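You operate a simulated robot arm through the tools that you are given. There is no shell and no other tool. Be economical: measure what you need, move in short steps, check, and stop when the job is done.

The job below is to be done with a simulated robot arm. You get a single attempt, and the scene is never put back.

TASK
Fetch the blue rake and stand it on the steel top of the long rack. Turn the station two program selector to 2. Turn the station three seconds selector to 24. Turn the station five seconds selector to 20. Put the can on the lip between slides four and five. Open the top blue drawer, fetch the cylinder with the smallest size on its label from the inside of the top blue drawer and set it on the lip between slides three and four, then shut the drawer. Take the sieve on the top of the blue bench and put it away on the top of the mix bench. Open the inspection flap. Any order will do. Set down upright: blue rake, can.

The check looks at the end state, three seconds after you hand in, the way a careful person would. Anything else that was tipped, shoved, dropped, spilled or broken makes it a failure.

THE ROBOT
A 6-joint arm with a two-finger gripper on a trunk, on a base that drives. Base frame: it is fixed to the floor where the robot stands at the start and does not move with it; the origin is under the middle of the robot, x ahead of it, y to its left, z up. Units: m, rad, N and s.
Its first joint turns from -2.897 to 2.897 rad. Places, roughly: blue rake (4x3x17 cm) [0.7, 0, 0.8]; can [1.75, -5.25, 0.75]; cylinder [-2.5, 1.25, 0.5]; inspection flap [2.1, -0.5, 1.1]; lip between slides four and five [-0.2, -1.9, 0.9]; lip between slides three and four [0.1, -1.5, 0.9]; sieve (15x15x5 cm) [-3.3, 0.8, 0.8]; station five seconds selector [-0.2, -2, 1.3]; station three seconds selector [0.5, -1.1, 1.3]; station two program selector [0.6, -0.9, 1.3]; steel top of the long rack [-2.4, -2.1, 1.2]; top blue drawer [-2.4, 1.4, 0.6]; top of the mix bench [4.5, 0, 0.8]. Payload 2.54 kg.
The TCP is the grasp point between the finger pads, 0.03 m short of the fingertips. In the tool frame z runs along the fingers and y along their closing line. The gripper opens to 0.116 m. The gripper's body begins 0.095 m behind the TCP.
Orientation is that of the tool frame in the base frame, as [roll, pitch, yaw] about the fixed x, y, z axes, in that order (R = Rz(yaw) Ry(pitch) Rx(roll)). With the fingers straight down and closing along the base's y, the tool's x points along the base's -x, its y along +y and its z along -z.

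THE INTERFACE
- The arm moves only by the tool jog_arm. Its argument "moves" is text: rows parted by semicolons, each of 7 numbers parted by spaces: the turn, a rotation vector about the tool's x, y, z in rad, then the shift along the tool's x, y, z in m, then the opening, from 0 (shut) to 1 (fully open). In form: wx wy wz x y z hand; .... A call has 1 to 8 rows; each row shifts and turns the commanded pose from where the row before left it, along the tool's axes as they then stand. Rows are played at 5 a second. More than 0.05 m and 0.15 rad between two rows, or a gripper value outside its range, and nothing of the call is played. A pose out of reach is approached as far as the arm can. The call stops where the force on the tool passes 40 N (or 10 N more than at its start, if that is more) or the arm is blocked; 0.2 s more then pass. Each finger travels about 0.072 m/s and halts on what it meets, pressing with about 40 N; the grip force reading is that of the motor and also rises with nothing between the fingers. The clock runs only during rows and for 0.2 s after the last one: add rows that do not move to give the fingers time. It gives the time, the measured TCP pose, the force on the tool (base axes), the opening and the grip force at its end, in the units of the frame above (readings bear some noise), with the torque about the TCP (base axes, N m) and any sound that the robot's microphone picked up.
- Cameras (640 x 400 px; columns grow to the right, rows downward): "scene" is now at [-0.0425, 0.096, 1.4323]; the picture's right is [-0.59, -0.81, 0.00], its down [-0.28, 0.20, -0.94] and it looks along [0.76, -0.55, -0.35] (base axes); focal length 292 px, centre (320, 200). "wrist" rides on the gripper at [0.069, -0.015, -0.122] in the tool frame; the picture's right is [0.21, 0.98, 0.00], its down [-0.83, 0.18, -0.53] and it looks along [-0.52, 0.11, 0.85] (tool axes); focal length 251 px, centre (320, 200). There is no depth. A picture from a camera that has moved, and an enlarged one, comes with that camera's place and axes in the base frame and with its lens.
- camera(camera): a new picture of that camera. It takes no simulated time.
- base_move(legs): drives the robot by 1 to 6 legs, each [ahead, left, turn to the left] in m, m and rad, along the robot's own axes; the way and the turn of a leg run together, so that a leg with both is an arc; at most 1.5 m and 3.142 rad a leg. The arm and the cameras ride along, it lands a little off, and it stops where it bumps. It gives what a move gives.
- aim_head(pan, tilt): turns the head with the scene camera to pan (to the left, within 2.094 rad either way) and tilt (down, from -0.506 to 1.204), counted from straight ahead of the robot. It gives what a move gives.
- close_up(camera, box): a new picture of the part [left, top, right, bottom] of that camera's present view, enlarged. It takes no simulated time.
- close_job(): hands the job in; it is judged then, once.

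Go step by step. Nothing tells you exact positions but the pictures and the camera data: compare them with the known pose of the tool, close in by small moves and look again before you grip or let go. The budget is 207 turns and 184 pictures, counting those below and the enlarged ones. Unless the task says otherwise, let go and move clear before handing in, and close with one line.

The tools are called by a JSON object that holds its "op" and its "data". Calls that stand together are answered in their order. jog_arm: Moves the arm, as the interface text tells. Its arguments: {"type":"object","properties":{"moves":{"type":"string"}},"required":["moves"]} The other tools are called the same way: base_move (legs) drives the base; aim_head (pan, tilt) turns the head that bears the scene camera; camera (camera) takes a picture; close_up (camera, box) takes an enlarged picture of a part of a camera's view; close_job () hands the job in.

At the start:

```text
time: 0.0
ee_pos: [0.412, -0.3575, 1.0002]
tool_rot: [-3.14, 0.0, -3.141]
ft_force: [0.7, 0.0, -0.3]
torque: [0.0, -0.03, -0.03]
finger_gap: 0.116
finger_force: 0.1
robot x, y, heading: [0.0018, -0.0002, -0.001]
head pan, tilt: [-0.63, 0.354]
```

scene: 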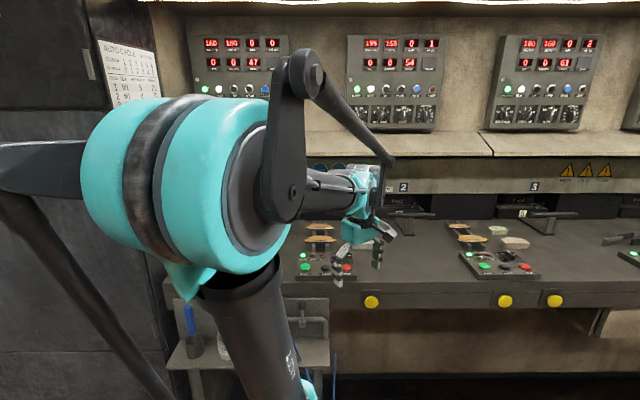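
wrist: 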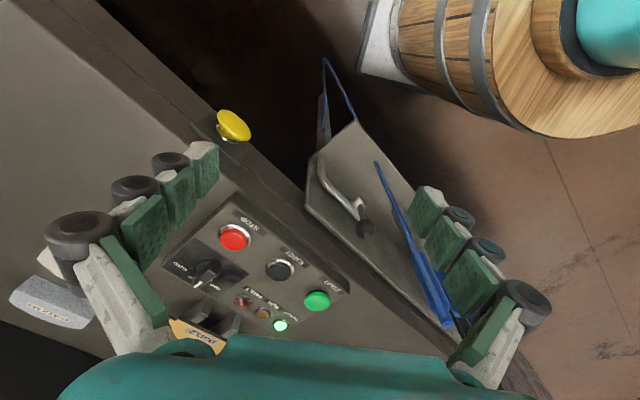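

I see the panels of the bench ahead-right and the arm in the foreground. I'll look around first.

{"op": "aim_head", "data": {"pan": 0.1, "tilt": 0.6}}

{"op": "camera", "data": {"camera": "scene"}}

{"op": "aim_head", "data": {"pan": -1.3, "tilt": 0.3}}

{"op": "camera", "data": {"camera": "scene"}}

{"op": "aim_head", "data": {"pan": 2.09, "tilt": 0.4}}

{"op": "camera", "data": {"camera": "scene"}}

{"op": "aim_head", "data": {"pan": -2.09, "tilt": 0.3}}

{"op": "camera", "data": {"camera": "scene"}}

```text
time: 1.1
ee_pos: [0.4107, -0.3561, 1.0006]
tool_rot: [-3.14, 0.001, -3.139]
ft_force: [0.5, 0.6, -1.5]
torque: [-0.01, -0.02, 0.01]
finger_gap: 0.116
finger_force: 0.0
robot x, y, heading: [0.0028, -0.0005, 0.003]
head pan, tilt: [0.099, 0.6]
```

```text
181 pictures are left
camera scene: at [-0.0298, 0.1595, 1.4098], right [0.1, -1.0, 0.0], down [-0.56, -0.06, -0.83], along [0.82, 0.08, -0.56], focal length 292 px, centre (320, 200)
```

scene: 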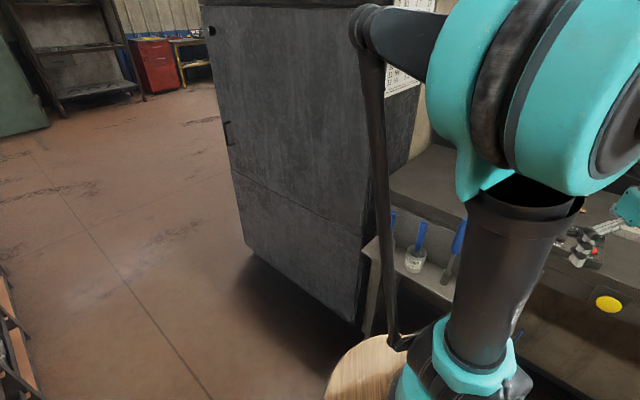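

```text
time: 2.6
ee_pos: [0.4117, -0.3555, 1.0003]
tool_rot: [-3.141, 0.0, -3.141]
ft_force: [-1.0, -0.8, 0.1]
torque: [-0.06, -0.02, -0.03]
finger_gap: 0.1161
finger_force: 0.1
robot x, y, heading: [0.0006, -0.0027, -0.004]
head pan, tilt: [-1.3, 0.3]
```

```text
180 pictures are left
camera scene: at [-0.0927, 0.0609, 1.4373], right [-0.96, -0.27, 0.0], down [-0.08, 0.29, -0.96], along [0.26, -0.92, -0.3], focal length 292 px, centre (320, 200)
```

scene: 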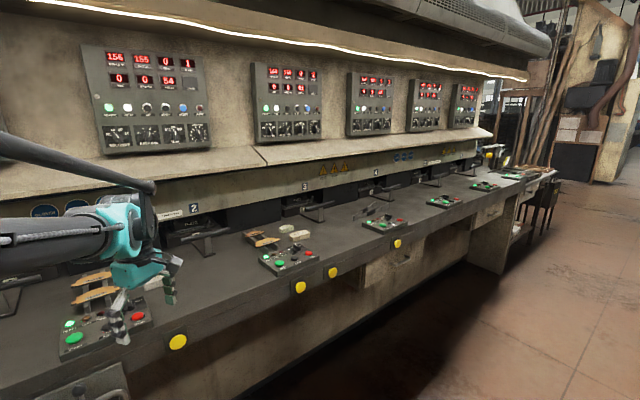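

```text
time: 5.5
ee_pos: [0.4127, -0.3564, 0.9994]
tool_rot: [-3.14, -0.001, -3.141]
ft_force: [-0.1, 0.0, -1.5]
torque: [0.01, -0.01, 0.01]
finger_gap: 0.1161
finger_force: 0.1
robot x, y, heading: [0.0003, 0.0005, -0.003]
head pan, tilt: [2.089, 0.4]
```

```text
179 pictures are left
camera scene: at [-0.1636, 0.2313, 1.428], right [0.87, 0.5, 0.0], down [0.19, -0.34, -0.92], along [-0.46, 0.8, -0.39], focal length 292 px, centre (320, 200)
```

scene: 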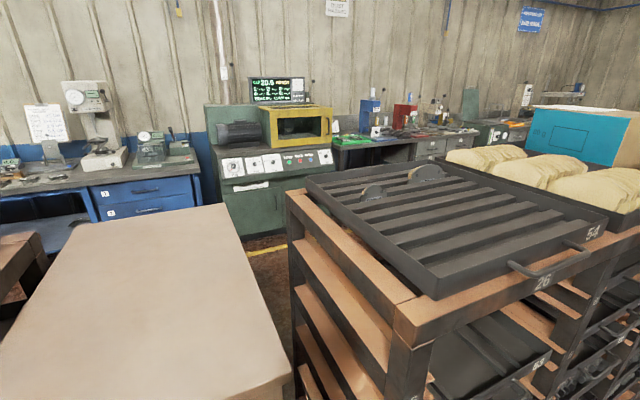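

```text
time: 8.9
ee_pos: [0.4111, -0.3567, 0.9996]
tool_rot: [-3.14, 0.0, 3.141]
ft_force: [0.0, -0.3, 0.1]
torque: [-0.01, -0.01, 0.0]
finger_gap: 0.1161
finger_force: 0.0
robot x, y, heading: [0.0006, 0.0052, -0.001]
head pan, tilt: [-2.089, 0.3]
```

```text
178 pictures are left
camera scene: at [-0.164, 0.0697, 1.4373], right [-0.87, 0.5, 0.0], down [0.15, 0.26, -0.96], along [-0.47, -0.83, -0.3], focal length 292 px, centre (320, 200)
```

scene: 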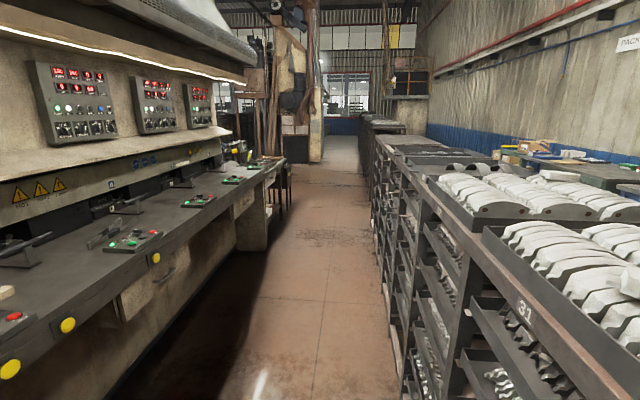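

{"op": "aim_head", "data": {"pan": 0.0, "tilt": 0.75}}

{"op": "close_up", "data": {"camera": "scene", "box": [300, 80, 620, 280]}}

{"op": "close_up", "data": {"camera": "wrist", "box": [160, 40, 480, 340]}}

```text
time: 10.9
ee_pos: [0.4111, -0.3568, 0.9995]
tool_rot: [-3.138, 0.001, -3.139]
ft_force: [-0.6, 0.1, -0.2]
torque: [0.0, -0.02, 0.0]
finger_gap: 0.1159
finger_force: 0.1
robot x, y, heading: [0.001, -0.0043, -0.007]
head pan, tilt: [0.0, 0.75]
```

```text
2.00 times, centred on (460, 180) of scene
camera zoom: at [-0.0349, 0.1508, 1.3969], right [0.0, -1.0, 0.0], down [-0.68, 0.0, -0.73], along [0.73, 0.0, -0.68], focal length 584 px, centre (40, 240)
```

zoom: 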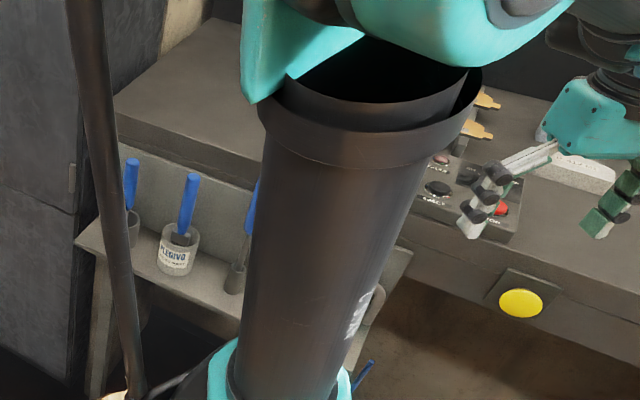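

```text
1.33 times, centred on (320, 190) of wrist
camera zoom: at [0.3419, -0.3706, 1.1231], right [-0.21, 0.98, 0.0], down [0.83, 0.18, 0.53], along [0.52, 0.11, -0.85], focal length 335 px, centre (320, 213)
```

zoom: 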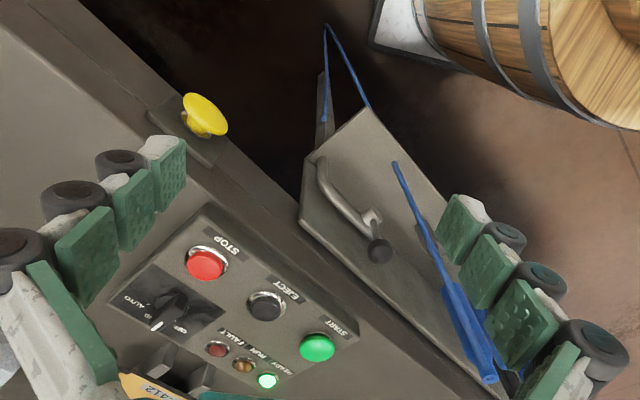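

The left blue-handled item seems to be at about (0.69, 0.0), so probably the rake. I'll swing the arm over to see it with the wrist camera.

{"op": "jog_arm", "data": {"moves": "0 0 0 0 0.05 0 1;0 0 0 0 0.05 0 1;0 0 0 0 0.05 0 1;0 0 0 0 0.05 0 1;0 0 0 0 0.05 0 1;0 0 0 0 0.05 0 1;0 0 0 0 0.04 0 1;0 0 0 0 0 0 1"}}

{"op": "camera", "data": {"camera": "wrist"}}

{"op": "camera", "data": {"camera": "scene"}}

```text
time: 12.7
ee_pos: [0.4132, -0.015, 1.0023]
tool_rot: [-3.14, 0.001, 3.14]
ft_force: [-0.6, 0.4, -0.1]
torque: [0.02, -0.03, -0.02]
finger_gap: 0.1161
finger_force: 0.1
robot x, y, heading: [-0.0037, 0.0032, -0.002]
head pan, tilt: [0.0, 0.75]
```

```text
175 pictures are left
camera wrist: at [0.3438, -0.0291, 1.1254], right [-0.21, 0.98, 0.0], down [0.83, 0.18, 0.53], along [0.52, 0.11, -0.85], focal length 251 px, centre (320, 200)
```

wrist: 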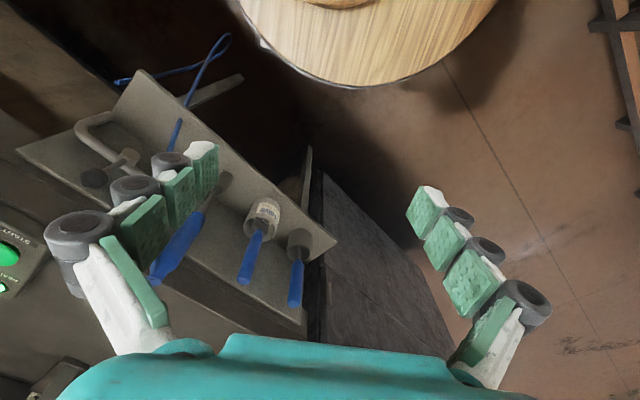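

```text
174 pictures are left
camera scene: at [-0.0349, 0.1509, 1.3969], right [0.0, -1.0, 0.0], down [-0.68, 0.0, -0.73], along [0.73, 0.0, -0.68], focal length 292 px, centre (320, 200)
```

scene: 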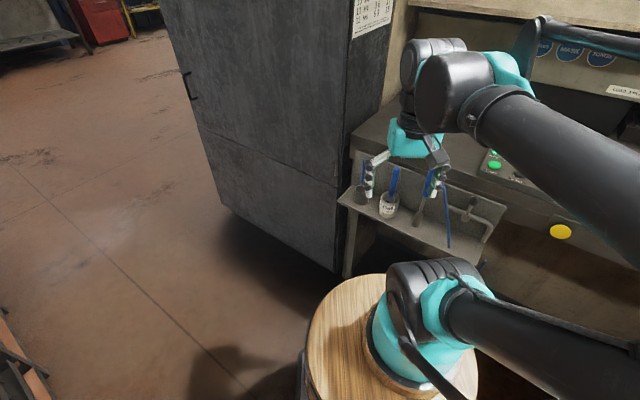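

{"op": "close_up", "data": {"camera": "scene", "box": [340, 140, 500, 240]}}

{"op": "close_up", "data": {"camera": "wrist", "box": [140, 120, 400, 330]}}

```text
4.00 times, centred on (420, 190) of scene
camera zoom: at [-0.0349, 0.1509, 1.3969], right [0.0, -1.0, 0.0], down [-0.68, 0.0, -0.73], along [0.73, 0.0, -0.68], focal length 1167 px, centre (-80, 240)
```

zoom: 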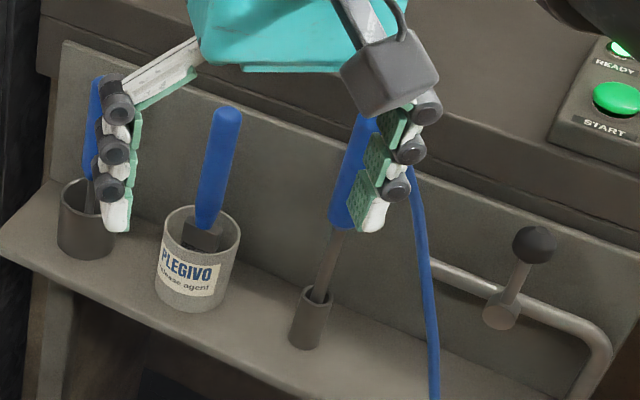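

```text
1.90 times, centred on (270, 225) of wrist
camera zoom: at [0.3438, -0.0291, 1.1254], right [-0.21, 0.98, 0.0], down [0.83, 0.18, 0.53], along [0.52, 0.11, -0.85], focal length 479 px, centre (415, 152)
```

zoom: 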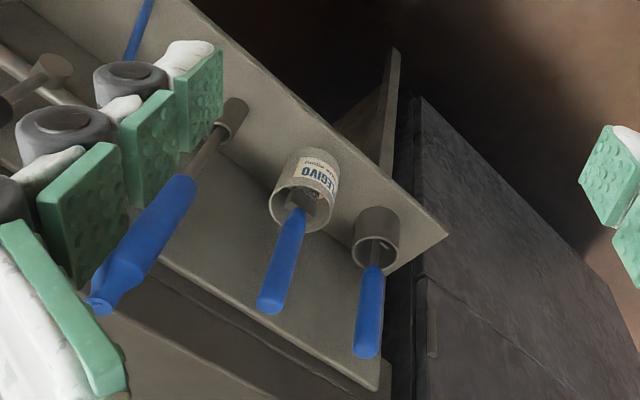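

The left one (in the dark cup) matches the rake's place. I'll turn the gripper to line up with the row of tools and move closer to view it.

{"op": "jog_arm", "data": {"moves": "0 0 0.131 0 0.04 0 0.6;0 0 0.131 0 0.04 0 0.6;0 0 0.131 0 0.04 0 0.6;0 0 0.131 0 0.04 0 0.6;0 0 0.131 -0.03 0.03 0 0.6;0 0 0 -0.04 0.0 0 0.6;0 0 0 -0.04 0 0 0.6;0 0 0 0 0 0 0.6"}}

{"op": "camera", "data": {"camera": "wrist"}}

{"op": "close_up", "data": {"camera": "scene", "box": [330, 130, 490, 230]}}

```text
time: 14.5
ee_pos: [0.5489, 0.1017, 0.998]
tool_rot: [-3.139, 0.002, 2.485]
ft_force: [0.0, -1.2, -0.4]
torque: [0.01, -0.02, 0.0]
finger_gap: 0.0694
finger_force: 0.2
robot x, y, heading: [-0.0012, 0.003, -0.0]
head pan, tilt: [0.0, 0.75]
```

```text
171 pictures are left
camera wrist: at [0.4842, 0.1324, 1.1211], right [0.43, 0.9, 0.0], down [0.77, -0.36, 0.53], along [0.48, -0.23, -0.84], focal length 251 px, centre (320, 200)
```

wrist: 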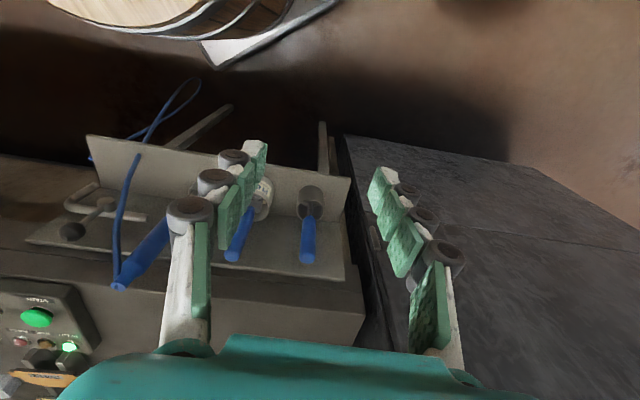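

```text
4.00 times, centred on (410, 180) of scene
camera zoom: at [-0.0349, 0.1509, 1.3969], right [0.0, -1.0, 0.0], down [-0.68, 0.0, -0.73], along [0.73, 0.0, -0.68], focal length 1167 px, centre (-40, 280)
```

zoom: 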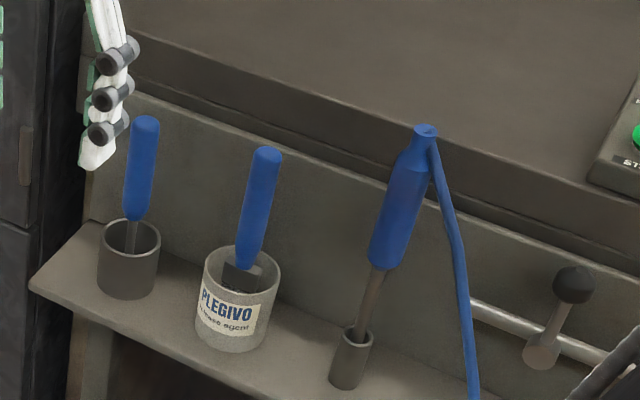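

The left tool is at about (0.706, 0.008) with its top at z≈0.872 and the handle leaning slightly. I'll move over it at height and check.

{"op": "jog_arm", "data": {"moves": "0 0 0 -0.045 0.005 0 0.6;0 0 0 -0.045 0.005 0 0.6;0 0 0 -0.045 0.005 0 0.6;0 0 0 -0.04 0.005 0 0.6;0 0.12 0 0 0 0 0.6;0 0 0 0 0 0 0.6"}}

{"op": "camera", "data": {"camera": "wrist"}}

{"op": "close_up", "data": {"camera": "scene", "box": [330, 130, 490, 230]}}

```text
time: 15.9
ee_pos: [0.6978, 0.0099, 0.9991]
tool_rot: [-3.141, -0.119, 2.484]
ft_force: [-1.3, -0.8, 0.2]
torque: [-0.03, -0.01, 0.02]
finger_gap: 0.0697
finger_force: 0.1
robot x, y, heading: [0.0011, 0.0012, 0.004]
head pan, tilt: [0.0, 0.75]
```

```text
169 pictures are left
camera wrist: at [0.6462, 0.0311, 1.1296], right [0.43, 0.9, 0.02], down [0.81, -0.39, 0.43], along [0.4, -0.16, -0.9], focal length 251 px, centre (320, 200)
```

wrist: 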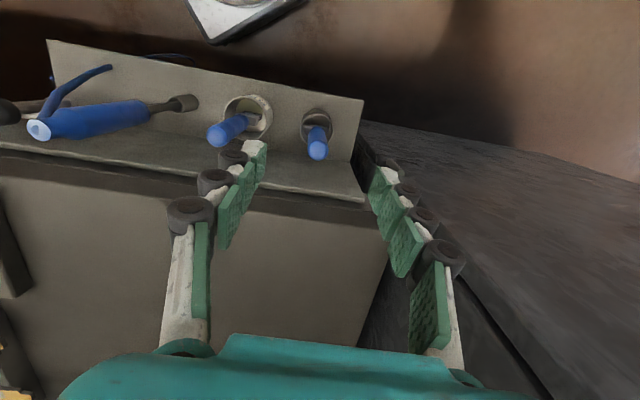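

```text
4.00 times, centred on (410, 180) of scene
camera zoom: at [-0.0349, 0.1509, 1.3969], right [0.0, -1.0, 0.0], down [-0.68, 0.0, -0.73], along [0.73, 0.0, -0.68], focal length 1167 px, centre (-40, 280)
```

zoom: 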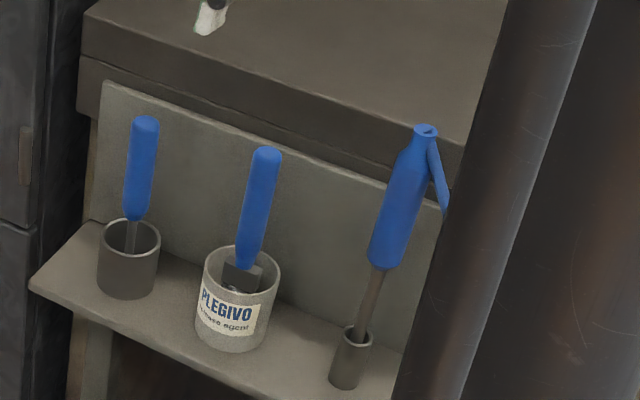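

{"op": "jog_arm", "data": {"moves": "0 0.03 0 -0.028 -0.003 0 0.6;0 0 0 0 0 0.04 0.6;0 0 0 0 0 0.04 0.6;0 0 0 0 0 0.03 0.6;0 0 0 0 0 0 0.6"}}

{"op": "camera", "data": {"camera": "wrist"}}

{"op": "close_up", "data": {"camera": "scene", "box": [330, 130, 490, 230]}}

```text
time: 17.1
ee_pos: [0.7039, 0.0008, 0.8861]
tool_rot: [-3.139, -0.148, 2.486]
ft_force: [-0.1, 0.4, -0.4]
torque: [-0.01, 0.03, 0.04]
finger_gap: 0.0699
finger_force: 0.1
robot x, y, heading: [-0.0024, 0.0018, -0.003]
head pan, tilt: [0.0, 0.75]
```

```text
167 pictures are left
camera wrist: at [0.6553, 0.0202, 1.0186], right [0.43, 0.9, 0.03], down [0.82, -0.4, 0.41], along [0.38, -0.15, -0.91], focal length 251 px, centre (320, 200)
```

wrist: 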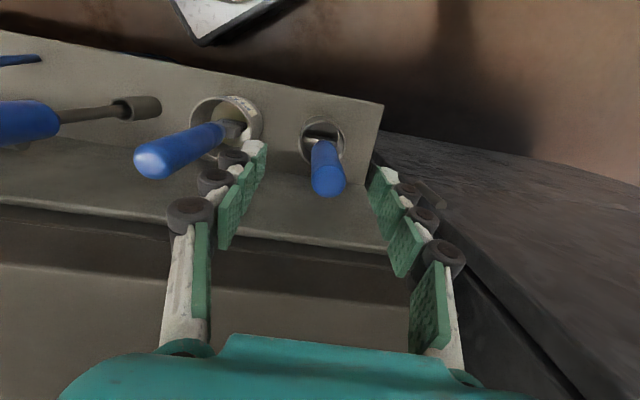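

```text
4.00 times, centred on (410, 180) of scene
camera zoom: at [-0.0348, 0.1509, 1.3969], right [0.0, -1.0, 0.0], down [-0.68, 0.0, -0.73], along [0.73, 0.0, -0.68], focal length 1167 px, centre (-40, 280)
```

zoom: 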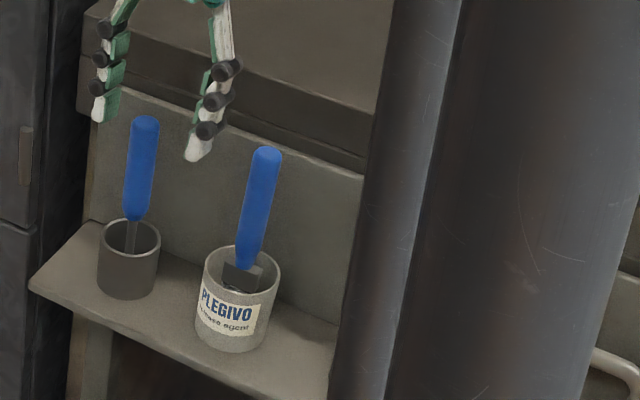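

{"op": "jog_arm", "data": {"moves": "0 0 0 -0.003 0.007 0.025 0.6;0 0 0 0 0 0.027 0.6;0 0 0 0 0 0 0.4;0 0 0 0 0 0 0;0 0 0 0 0 0 0;0 0 0 0 0 0 0"}}

{"op": "camera", "data": {"camera": "wrist"}}

{"op": "close_up", "data": {"camera": "scene", "box": [330, 130, 490, 230]}}

```text
time: 18.5
ee_pos: [0.7059, 0.0088, 0.8345]
tool_rot: [-3.14, -0.148, 2.486]
ft_force: [-0.2, 0.0, 0.2]
torque: [-0.01, 0.05, 0.0]
finger_gap: 0.0215
finger_force: 40.3
robot x, y, heading: [-0.0003, 0.0014, 0.001]
head pan, tilt: [0.0, 0.75]
```

```text
165 pictures are left
camera wrist: at [0.6554, 0.0276, 0.9663], right [0.43, 0.9, 0.03], down [0.82, -0.4, 0.41], along [0.38, -0.15, -0.91], focal length 251 px, centre (320, 200)
```

wrist: 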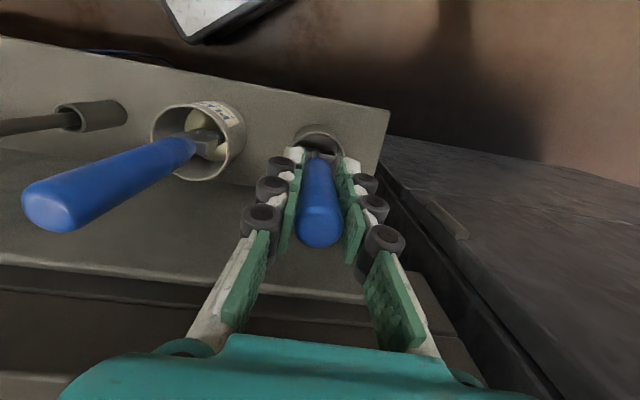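

```text
4.00 times, centred on (410, 180) of scene
camera zoom: at [-0.0348, 0.1509, 1.3969], right [0.0, -1.0, 0.0], down [-0.68, 0.0, -0.73], along [0.73, 0.0, -0.68], focal length 1167 px, centre (-40, 280)
```

zoom: 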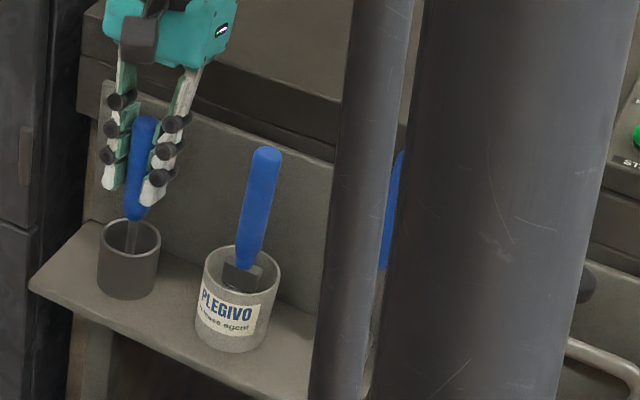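

Gripped. Lifting along the handle axis.

{"op": "jog_arm", "data": {"moves": "0 0 0 0 0 -0.03 0;0 0 0 0 0 -0.03 0;0 0 0 0 0 -0.03 0;0 0 0 0 0 -0.03 0;0 0 0 0 0 -0.03 0;0 0 0 0 0 0 0"}}

{"op": "camera", "data": {"camera": "wrist"}}

{"op": "close_up", "data": {"camera": "scene", "box": [330, 80, 490, 230]}}

```text
time: 19.9
ee_pos: [0.7228, -0.0049, 0.9832]
tool_rot: [-3.14, -0.148, 2.486]
ft_force: [0.3, -0.6, -1.3]
torque: [0.0, 0.0, -0.02]
finger_gap: 0.0216
finger_force: 40.5
robot x, y, heading: [0.0001, 0.003, -0.005]
head pan, tilt: [0.0, 0.75]
```

```text
163 pictures are left
camera wrist: at [0.6728, 0.0147, 1.1146], right [0.43, 0.9, 0.03], down [0.82, -0.4, 0.41], along [0.38, -0.15, -0.91], focal length 251 px, centre (320, 200)
```

wrist: 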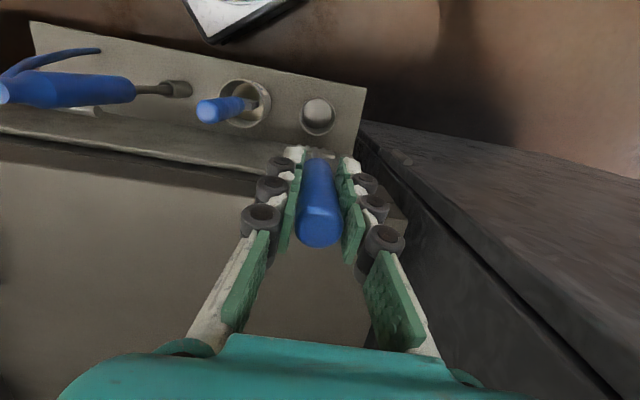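

```text
2.67 times, centred on (410, 155) of scene
camera zoom: at [-0.0348, 0.1509, 1.3969], right [0.0, -1.0, 0.0], down [-0.68, 0.0, -0.73], along [0.73, 0.0, -0.68], focal length 778 px, centre (80, 320)
```

zoom: 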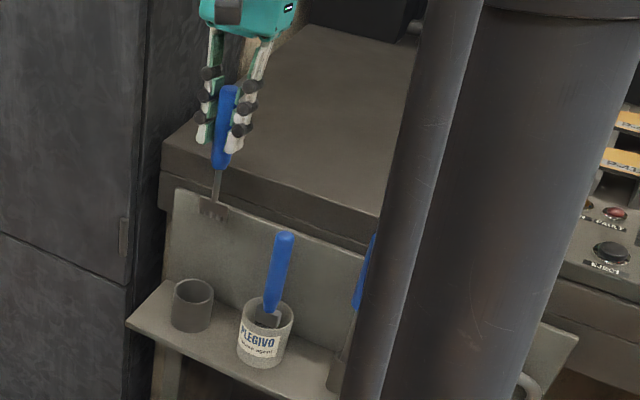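

It is a rake with tines. I'll level it and retract the arm before driving.

{"op": "jog_arm", "data": {"moves": "0 0 0 0.03 0 -0.03 0;0 -0.148 0 0.03 0 -0.03 0;0 0 0 0.045 -0.018 0 0;0 0 0 0.045 -0.018 0 0;0 0 0 0.045 -0.018 0 0;0 0 0 0.045 -0.018 0 0;0 0 0 0.045 -0.018 0 0;0 0 0 0.03 -0.018 0 0"}}

{"op": "aim_head", "data": {"pan": -2.09, "tilt": 0.7}}

{"op": "camera", "data": {"camera": "scene"}}

```text
time: 21.7
ee_pos: [0.4145, 0.0962, 1.0521]
tool_rot: [-3.139, 0.0, 2.486]
ft_force: [0.2, 0.0, -0.1]
torque: [-0.03, 0.03, -0.01]
finger_gap: 0.0218
finger_force: 39.9
robot x, y, heading: [0.002, -0.0007, 0.0]
head pan, tilt: [0.0, 0.75]
```

```text
time: 23.6
ee_pos: [0.4155, 0.0963, 1.0533]
tool_rot: [-3.14, 0.0, 2.486]
ft_force: [-0.3, 0.5, -1.1]
torque: [0.02, -0.01, -0.01]
finger_gap: 0.0214
finger_force: 40.4
robot x, y, heading: [0.0003, 0.0025, -0.0]
head pan, tilt: [-2.089, 0.7]
```

```text
161 pictures are left
camera scene: at [-0.1598, 0.0771, 1.4012], right [-0.87, 0.49, 0.0], down [0.32, 0.56, -0.76], along [-0.38, -0.66, -0.64], focal length 292 px, centre (320, 200)
```

scene: 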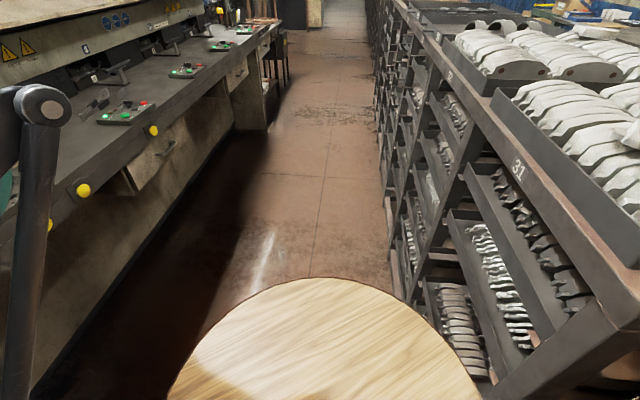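

Aisle runs along (-0.61,-0.79); it's about 1.1 m wide with me near the middle. I'll turn down the aisle and drive along.

{"op": "base_move", "data": {"legs": [[0, 0, -2.228], [1.4, 0, 0]]}}

{"op": "aim_head", "data": {"pan": -0.5, "tilt": 0.3}}

{"op": "camera", "data": {"camera": "scene"}}

```text
time: 35.9
ee_pos: [-1.0505, -1.4624, 1.0535]
tool_rot: [-3.14, 0.001, 0.241]
ft_force: [0.5, 0.6, 0.1]
torque: [0.0, -0.02, -0.01]
finger_gap: 0.0216
finger_force: 39.7
robot x, y, heading: [-0.8689, -1.0807, -2.244]
head pan, tilt: [-2.089, 0.7]
```

```text
time: 37.6
ee_pos: [-1.0522, -1.4629, 1.053]
tool_rot: [-3.139, -0.001, 0.24]
ft_force: [0.4, 0.7, -0.9]
torque: [-0.01, -0.01, 0.0]
finger_gap: 0.0218
finger_force: 39.7
robot x, y, heading: [-0.8668, -1.0786, -2.244]
head pan, tilt: [-0.499, 0.3]
```

```text
160 pictures are left
camera scene: at [-0.7596, -1.1134, 1.4373], right [-0.39, 0.92, 0.0], down [0.27, 0.11, -0.96], along [-0.88, -0.37, -0.3], focal length 292 px, centre (320, 200)
```

scene: 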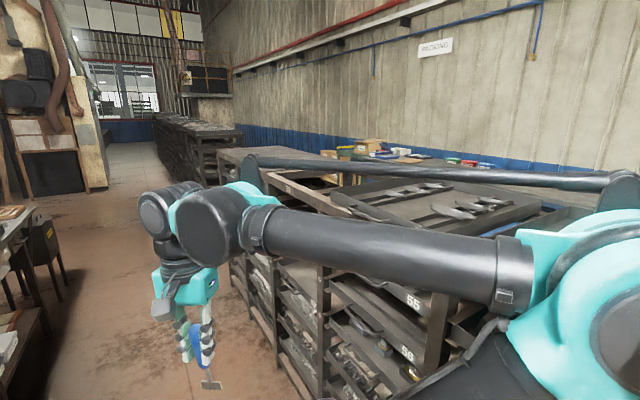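

{"op": "close_up", "data": {"camera": "scene", "box": [140, 90, 380, 240]}}

```text
2.67 times, centred on (260, 165) of scene
camera zoom: at [-0.7596, -1.1134, 1.4373], right [-0.39, 0.92, 0.0], down [0.27, 0.11, -0.96], along [-0.88, -0.37, -0.3], focal length 778 px, centre (480, 293)
```

zoom: 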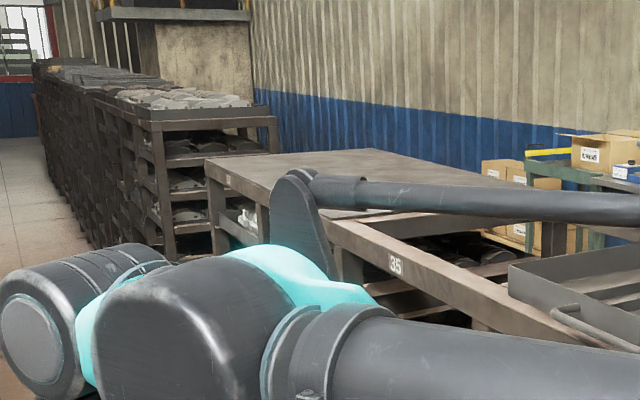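

{"op": "base_move", "data": {"legs": [[1.4, 0.05, 0.016]]}}

{"op": "aim_head", "data": {"pan": -1.2, "tilt": 0.5}}

{"op": "camera", "data": {"camera": "scene"}}

```text
time: 44.5
ee_pos: [-1.8692, -2.5836, 1.0529]
tool_rot: [-3.137, -0.001, 0.249]
ft_force: [-0.7, 0.0, -0.9]
torque: [0.01, -0.03, 0.0]
finger_gap: 0.0219
finger_force: 40.3
robot x, y, heading: [-1.6884, -2.1942, -2.235]
head pan, tilt: [-0.499, 0.3]
```

```text
time: 45.6
ee_pos: [-1.87, -2.5844, 1.0533]
tool_rot: [-3.139, 0.0, 0.25]
ft_force: [-0.6, -0.9, -1.5]
torque: [0.0, 0.01, 0.02]
finger_gap: 0.0215
finger_force: 40.2
robot x, y, heading: [-1.687, -2.1971, -2.239]
head pan, tilt: [-1.201, 0.499]
```

```text
158 pictures are left
camera scene: at [-1.5817, -2.1679, 1.4189], right [0.29, 0.96, 0.0], down [0.46, -0.14, -0.88], along [-0.84, 0.25, -0.48], focal length 292 px, centre (320, 200)
```

scene: 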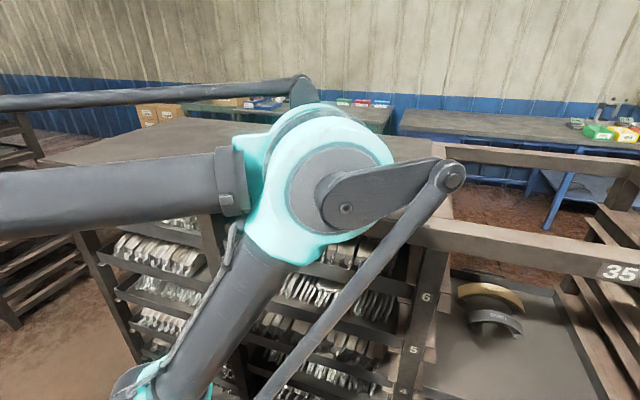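

The steel top is right beside me. I'll raise the rake well above it before turning to face it.

{"op": "jog_arm", "data": {"moves": "0 0 0 0 0 -0.045 0;0 0 0 0 0 -0.045 0;0 0 0 0 0 -0.045 0;0 0 0 0 0 -0.045 0;0 0 0 0 0 -0.045 0;0 0 0 0 0 -0.045 0;0 0 0 0 0 -0.045 0;0 0 0 0 0 -0.045 0"}}

{"op": "base_move", "data": {"legs": [[0.3, 0.12, 0], [0, 0, -1.56]]}}

{"op": "aim_head", "data": {"pan": 0.3, "tilt": 0.5}}

{"op": "camera", "data": {"camera": "scene"}}

{"op": "camera", "data": {"camera": "wrist"}}

```text
time: 47.4
ee_pos: [-1.8695, -2.5837, 1.4116]
tool_rot: [-3.14, -0.001, 0.249]
ft_force: [0.0, 1.2, 0.3]
torque: [-0.02, -0.03, 0.02]
finger_gap: 0.0216
finger_force: 40.3
robot x, y, heading: [-1.6887, -2.1964, -2.236]
head pan, tilt: [-1.201, 0.499]
```

```text
time: 53.3
ee_pos: [-2.1714, -2.3341, 1.4108]
tool_rot: [-3.139, 0.002, -1.299]
ft_force: [-0.5, 0.5, -1.3]
torque: [0.03, -0.01, 0.01]
finger_gap: 0.0214
finger_force: 39.9
robot x, y, heading: [-1.7835, -2.5065, 2.5]
head pan, tilt: [-1.201, 0.499]
```

```text
time: 54.9
ee_pos: [-2.1712, -2.3357, 1.4112]
tool_rot: [-3.14, -0.001, -1.297]
ft_force: [-0.7, -0.8, -0.4]
torque: [0.0, -0.03, -0.02]
finger_gap: 0.0216
finger_force: 39.6
robot x, y, heading: [-1.781, -2.5061, 2.503]
head pan, tilt: [0.3, 0.499]
```

```text
157 pictures are left
camera scene: at [-1.8578, -2.6678, 1.4189], right [0.34, 0.94, 0.0], down [0.45, -0.16, -0.88], along [-0.83, 0.29, -0.48], focal length 292 px, centre (320, 200)
```

scene: 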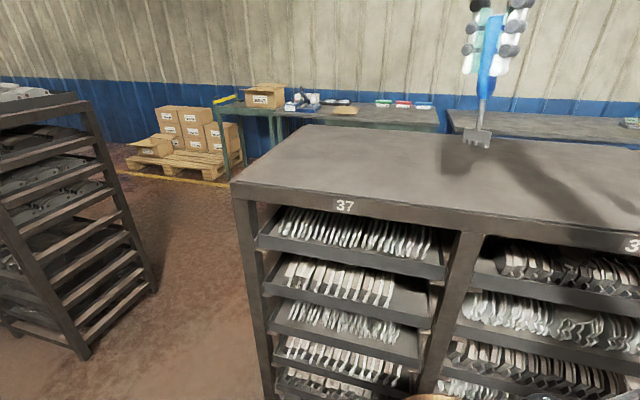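

```text
156 pictures are left
camera wrist: at [-2.1382, -2.3973, 1.5334], right [-0.88, -0.47, 0.0], down [-0.4, 0.75, 0.53], along [-0.25, 0.47, -0.85], focal length 251 px, centre (320, 200)
```

wrist: 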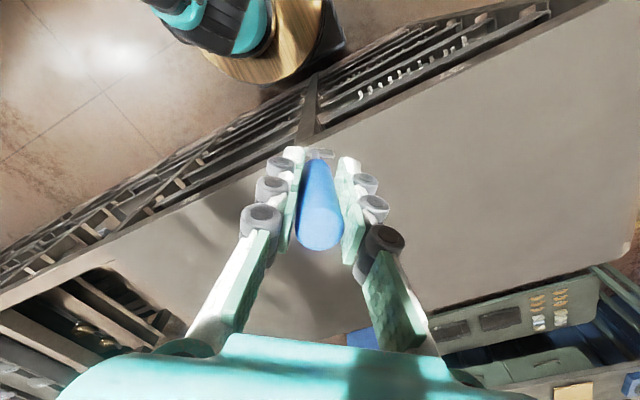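

{"op": "close_up", "data": {"camera": "scene", "box": [430, 0, 550, 170]}}

{"op": "close_up", "data": {"camera": "wrist", "box": [240, 110, 400, 260]}}

```text
2.35 times, centred on (490, 85) of scene
camera zoom: at [-1.8578, -2.6678, 1.4189], right [0.34, 0.94, 0.0], down [0.45, -0.16, -0.88], along [-0.83, 0.29, -0.48], focal length 687 px, centre (-80, 471)
```

zoom: 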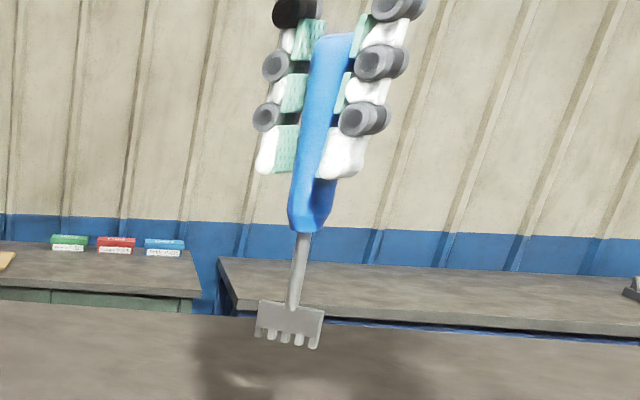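

```text
2.67 times, centred on (320, 185) of wrist
camera zoom: at [-2.1382, -2.3973, 1.5334], right [-0.88, -0.47, 0.0], down [-0.4, 0.75, 0.53], along [-0.25, 0.47, -0.85], focal length 670 px, centre (320, 240)
```

zoom: 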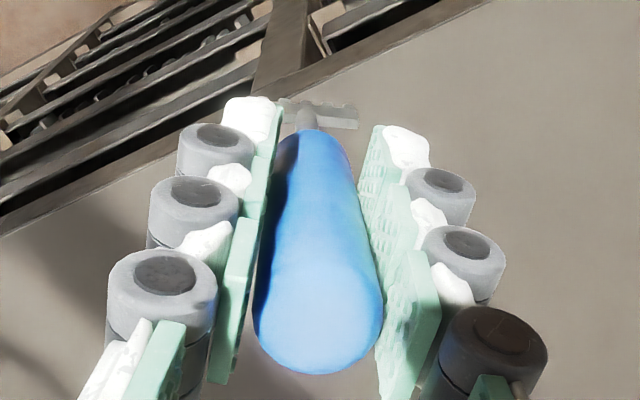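

I need the side profile of the rake to see how it can stand, so I'll turn it about the vertical in front of the scene camera.

{"op": "jog_arm", "data": {"moves": "0 0 0.15 0 0 0 0;0 0 0.15 0 0 0 0;0 0 0.15 0 0 0 0;0 0 0.15 0 0 0 0;0 0 0.15 0 0 0 0;0 0 0.15 0 0 0 0;0 0 0.15 0 0 0 0;0 0 0.15 0 0 0 0"}}

{"op": "close_up", "data": {"camera": "scene", "box": [430, 0, 550, 170]}}

```text
time: 56.7
ee_pos: [-2.171, -2.3366, 1.4092]
tool_rot: [-3.14, 0.002, -2.499]
ft_force: [0.0, -0.2, -0.5]
torque: [-0.04, 0.02, 0.03]
finger_gap: 0.0216
finger_force: 39.9
robot x, y, heading: [-1.7809, -2.5076, 2.498]
head pan, tilt: [0.3, 0.499]
```

```text
2.35 times, centred on (490, 85) of scene
camera zoom: at [-1.8578, -2.6679, 1.4189], right [0.34, 0.94, 0.0], down [0.45, -0.16, -0.88], along [-0.83, 0.29, -0.48], focal length 687 px, centre (-80, 471)
```

zoom: 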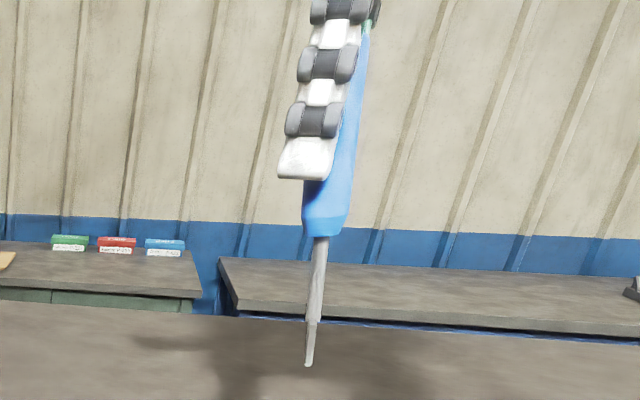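

{"op": "jog_arm", "data": {"moves": "0 0.11 0 0 0 0 0;0 0 0 0 0 0 0"}}

{"op": "close_up", "data": {"camera": "scene", "box": [440, 0, 540, 170]}}

{"op": "close_up", "data": {"camera": "wrist", "box": [240, 110, 400, 260]}}

```text
time: 57.3
ee_pos: [-2.1708, -2.335, 1.4095]
tool_rot: [-3.14, -0.11, -2.496]
ft_force: [0.5, 0.2, 0.4]
torque: [0.01, -0.02, -0.02]
finger_gap: 0.0217
finger_force: 39.9
robot x, y, heading: [-1.779, -2.5084, 2.497]
head pan, tilt: [0.3, 0.499]
```

```text
2.35 times, centred on (490, 85) of scene
camera zoom: at [-1.8578, -2.6679, 1.4189], right [0.34, 0.94, 0.0], down [0.45, -0.16, -0.88], along [-0.83, 0.29, -0.48], focal length 687 px, centre (-80, 471)
```

zoom: 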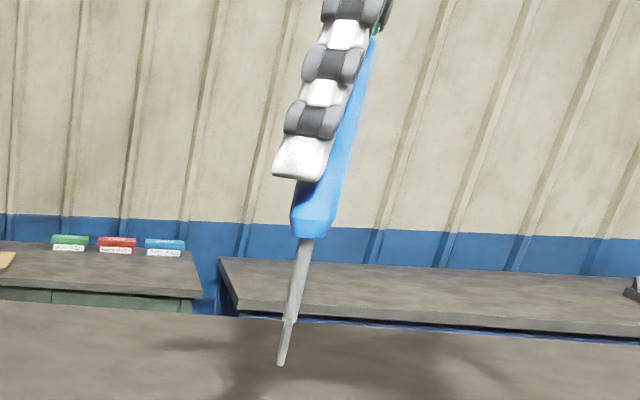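

```text
2.67 times, centred on (320, 185) of wrist
camera zoom: at [-2.2062, -2.3803, 1.5396], right [-0.76, 0.65, 0.02], down [0.59, 0.67, 0.44], along [0.27, 0.35, -0.9], focal length 670 px, centre (320, 240)
```

zoom: 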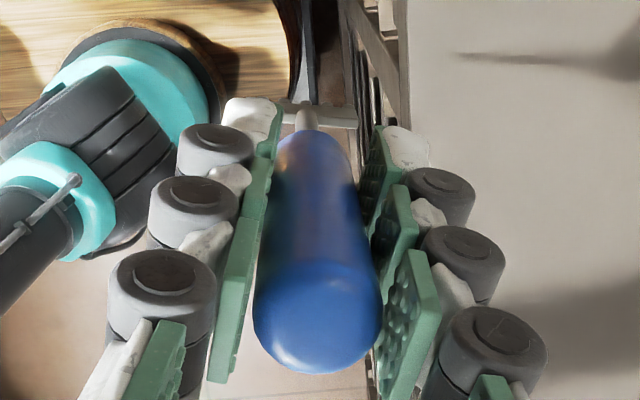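

Shaft now vertical. I'll move the rake further over the top, then check height.

{"op": "jog_arm", "data": {"moves": "0 0 0 0.012 0.046 0 0;0 0 0 0.012 0.046 0 0;0 0 0 0.012 0.046 0 0;0 0 0 0.012 0.046 0 0;0 0 0 0.012 0.046 0 0;0 0 0 0 0 0.03 0;0 0 0 0 0 0 0"}}

{"op": "camera", "data": {"camera": "scene"}}

{"op": "camera", "data": {"camera": "wrist"}}

```text
time: 58.9
ee_pos: [-2.3587, -2.1885, 1.3854]
tool_rot: [-3.139, -0.109, -2.496]
ft_force: [-0.2, 0.8, -1.1]
torque: [-0.01, -0.02, -0.01]
finger_gap: 0.0215
finger_force: 40.3
robot x, y, heading: [-1.7799, -2.5081, 2.503]
head pan, tilt: [0.3, 0.499]
```

```text
150 pictures are left
camera scene: at [-1.8578, -2.6678, 1.4189], right [0.34, 0.94, 0.0], down [0.45, -0.16, -0.88], along [-0.83, 0.29, -0.48], focal length 292 px, centre (320, 200)
```

scene: 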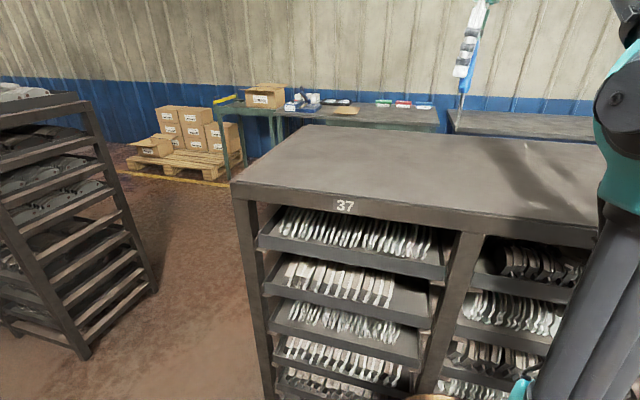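

```text
149 pictures are left
camera wrist: at [-2.3954, -2.2331, 1.5155], right [-0.76, 0.65, 0.02], down [0.59, 0.67, 0.44], along [0.27, 0.35, -0.9], focal length 251 px, centre (320, 200)
```

wrist: 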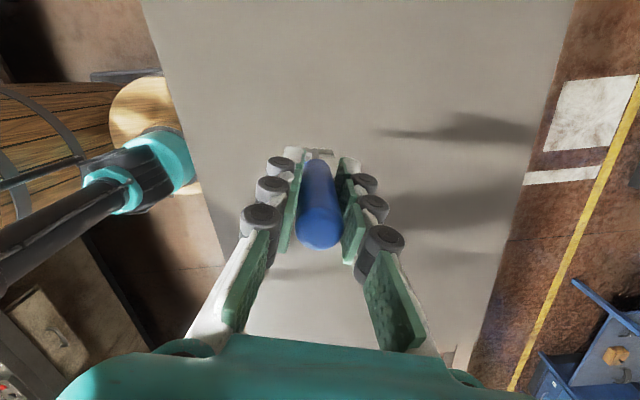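

{"op": "jog_arm", "data": {"moves": "0 0 0 -0.0022 0 0.02 0;0 0 0 -0.0022 0 0.02 0;0 0 0 0 0 0 0"}}

{"op": "aim_head", "data": {"pan": -0.1, "tilt": 0.4}}

{"op": "camera", "data": {"camera": "scene"}}

```text
time: 59.7
ee_pos: [-2.3612, -2.1887, 1.3458]
tool_rot: [-3.139, -0.108, -2.497]
ft_force: [0.0, 0.5, -1.1]
torque: [-0.02, 0.01, 0.01]
finger_gap: 0.0213
finger_force: 40.0
robot x, y, heading: [-1.778, -2.5064, 2.504]
head pan, tilt: [0.3, 0.499]
```

```text
time: 60.5
ee_pos: [-2.3595, -2.1888, 1.3473]
tool_rot: [-3.142, -0.107, -2.499]
ft_force: [-0.3, -1.1, -0.6]
torque: [0.0, -0.01, 0.01]
finger_gap: 0.0214
finger_force: 39.7
robot x, y, heading: [-1.7804, -2.5102, 2.502]
head pan, tilt: [-0.099, 0.4]
```

```text
148 pictures are left
camera scene: at [-1.8404, -2.6359, 1.428], right [0.67, 0.74, 0.0], down [0.29, -0.26, -0.92], along [-0.68, 0.62, -0.39], focal length 292 px, centre (320, 200)
```

scene: 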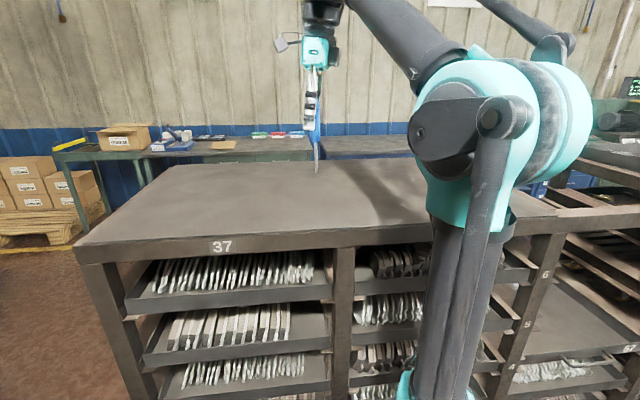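

{"op": "close_up", "data": {"camera": "scene", "box": [270, 60, 370, 190]}}

```text
3.08 times, centred on (320, 125) of scene
camera zoom: at [-1.8404, -2.6359, 1.428], right [0.67, 0.74, 0.0], down [0.29, -0.26, -0.92], along [-0.68, 0.62, -0.39], focal length 898 px, centre (320, 431)
```

zoom: 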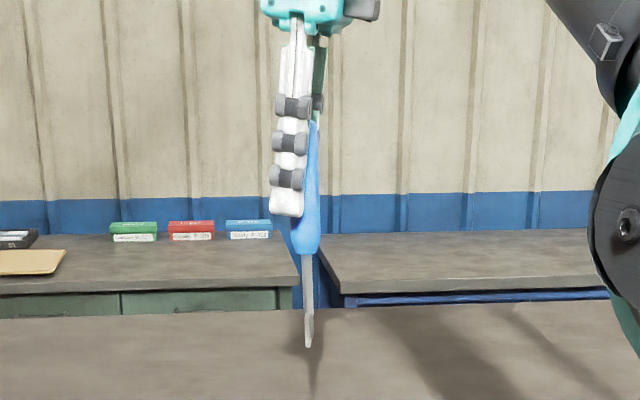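

{"op": "jog_arm", "data": {"moves": "0 0.015 0 -0.0006 0 0.005 0;0 0 0 -0.0006 0 0.005 0;0 0 0 -0.0006 0 0.005 0;0 0 0 -0.0006 0 0.005 0;0 0 0 -0.0006 0 0.005 0;0 0 0 0 0 0 0"}}

{"op": "close_up", "data": {"camera": "scene", "box": [270, 60, 370, 190]}}

```text
time: 62.0
ee_pos: [-2.3596, -2.1895, 1.3213]
tool_rot: [-3.141, -0.124, -2.5]
ft_force: [-0.7, -0.1, -1.3]
torque: [-0.04, 0.06, -0.04]
finger_gap: 0.0216
finger_force: 39.6
robot x, y, heading: [-1.7803, -2.5072, 2.497]
head pan, tilt: [-0.099, 0.4]
```

```text
3.08 times, centred on (320, 125) of scene
camera zoom: at [-1.8404, -2.6358, 1.428], right [0.68, 0.74, 0.0], down [0.29, -0.26, -0.92], along [-0.68, 0.62, -0.39], focal length 898 px, centre (320, 431)
```

zoom: 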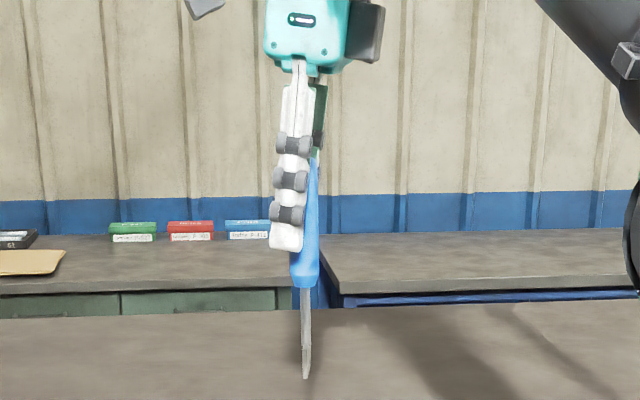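

{"op": "jog_arm", "data": {"moves": "0 0 0 -0.0005 0 0.004 0;0 0 0 -0.0005 0 0.004 0;0 0 0 -0.0005 0 0.004 0;0 0 0 0 0 0 0"}}

{"op": "close_up", "data": {"camera": "scene", "box": [290, 120, 350, 200]}}

```text
time: 63.0
ee_pos: [-2.3589, -2.1896, 1.3103]
tool_rot: [-3.139, -0.124, -2.5]
ft_force: [-0.9, 0.2, -1.6]
torque: [0.01, 0.0, 0.04]
finger_gap: 0.0214
finger_force: 40.0
robot x, y, heading: [-1.779, -2.507, 2.505]
head pan, tilt: [-0.099, 0.4]
```

```text
5.00 times, centred on (320, 160) of scene
camera zoom: at [-1.8404, -2.6358, 1.428], right [0.68, 0.74, 0.0], down [0.29, -0.26, -0.92], along [-0.68, 0.62, -0.39], focal length 1459 px, centre (320, 400)
```

zoom: 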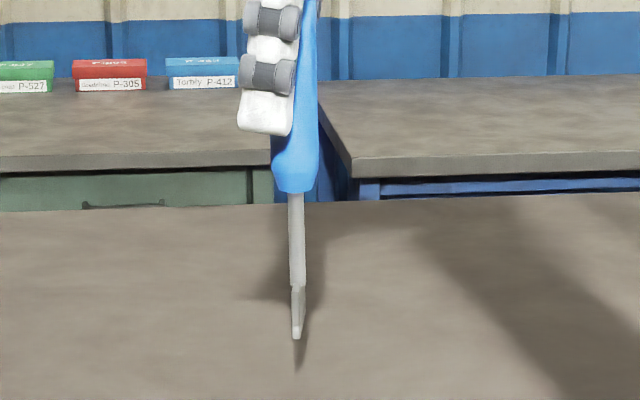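

{"op": "jog_arm", "data": {"moves": "0 0 0 -0.0005 0 0.004 0;0 0 0 -0.0005 0 0.004 0;0 0 0 -0.0005 0 0.004 0;0 0 0 -0.0005 0 0.004 0;0 0 0 0 0 0 0"}}

{"op": "close_up", "data": {"camera": "scene", "box": [290, 120, 350, 200]}}

```text
time: 64.2
ee_pos: [-2.3587, -2.1895, 1.2922]
tool_rot: [-3.14, -0.123, -2.497]
ft_force: [-0.3, 0.5, 0.2]
torque: [0.05, -0.02, 0.02]
finger_gap: 0.0217
finger_force: 39.8
robot x, y, heading: [-1.7808, -2.5107, 2.502]
head pan, tilt: [-0.099, 0.4]
```

```text
5.00 times, centred on (320, 160) of scene
camera zoom: at [-1.8404, -2.6358, 1.428], right [0.68, 0.74, 0.0], down [0.29, -0.26, -0.92], along [-0.68, 0.62, -0.39], focal length 1459 px, centre (320, 400)
```

zoom: 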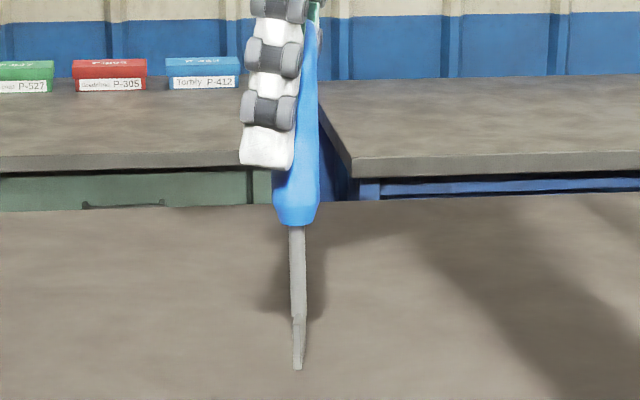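

{"op": "jog_arm", "data": {"moves": "0 0 0 -0.0002 0 0.002 0;0 0 0 -0.0002 0 0.002 0;0 0 0 0 0 0 0"}}

```text
time: 65.0
ee_pos: [-2.3591, -2.1895, 1.2887]
tool_rot: [-3.139, -0.125, -2.498]
ft_force: [0.6, 0.7, -1.3]
torque: [-0.02, 0.01, -0.01]
finger_gap: 0.0213
finger_force: 40.5
robot x, y, heading: [-1.7811, -2.509, 2.497]
head pan, tilt: [-0.099, 0.4]
```

{"op": "jog_arm", "data": {"moves": "0 0 0 -0.0002 0 0.002 0;0 0 0 -0.0002 0 0.002 0;0 0 0 0 0 0 0"}}

{"op": "close_up", "data": {"camera": "scene", "box": [290, 120, 350, 200]}}

```text
time: 65.8
ee_pos: [-2.3603, -2.1901, 1.2856]
tool_rot: [-3.142, -0.124, -2.497]
ft_force: [-2.1, -0.6, 20.8]
torque: [0.1, 0.17, -0.04]
finger_gap: 0.0217
finger_force: 40.2
robot x, y, heading: [-1.7815, -2.5081, 2.496]
head pan, tilt: [-0.099, 0.4]
```

```text
5.00 times, centred on (320, 160) of scene
camera zoom: at [-1.8399, -2.6361, 1.428], right [0.68, 0.74, 0.0], down [0.29, -0.26, -0.92], along [-0.68, 0.62, -0.39], focal length 1459 px, centre (320, 400)
```

zoom: 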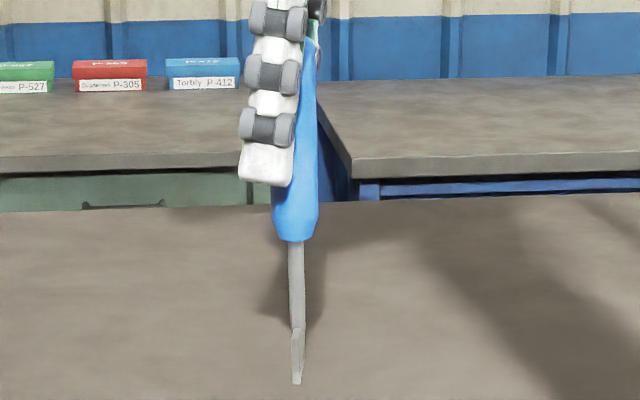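

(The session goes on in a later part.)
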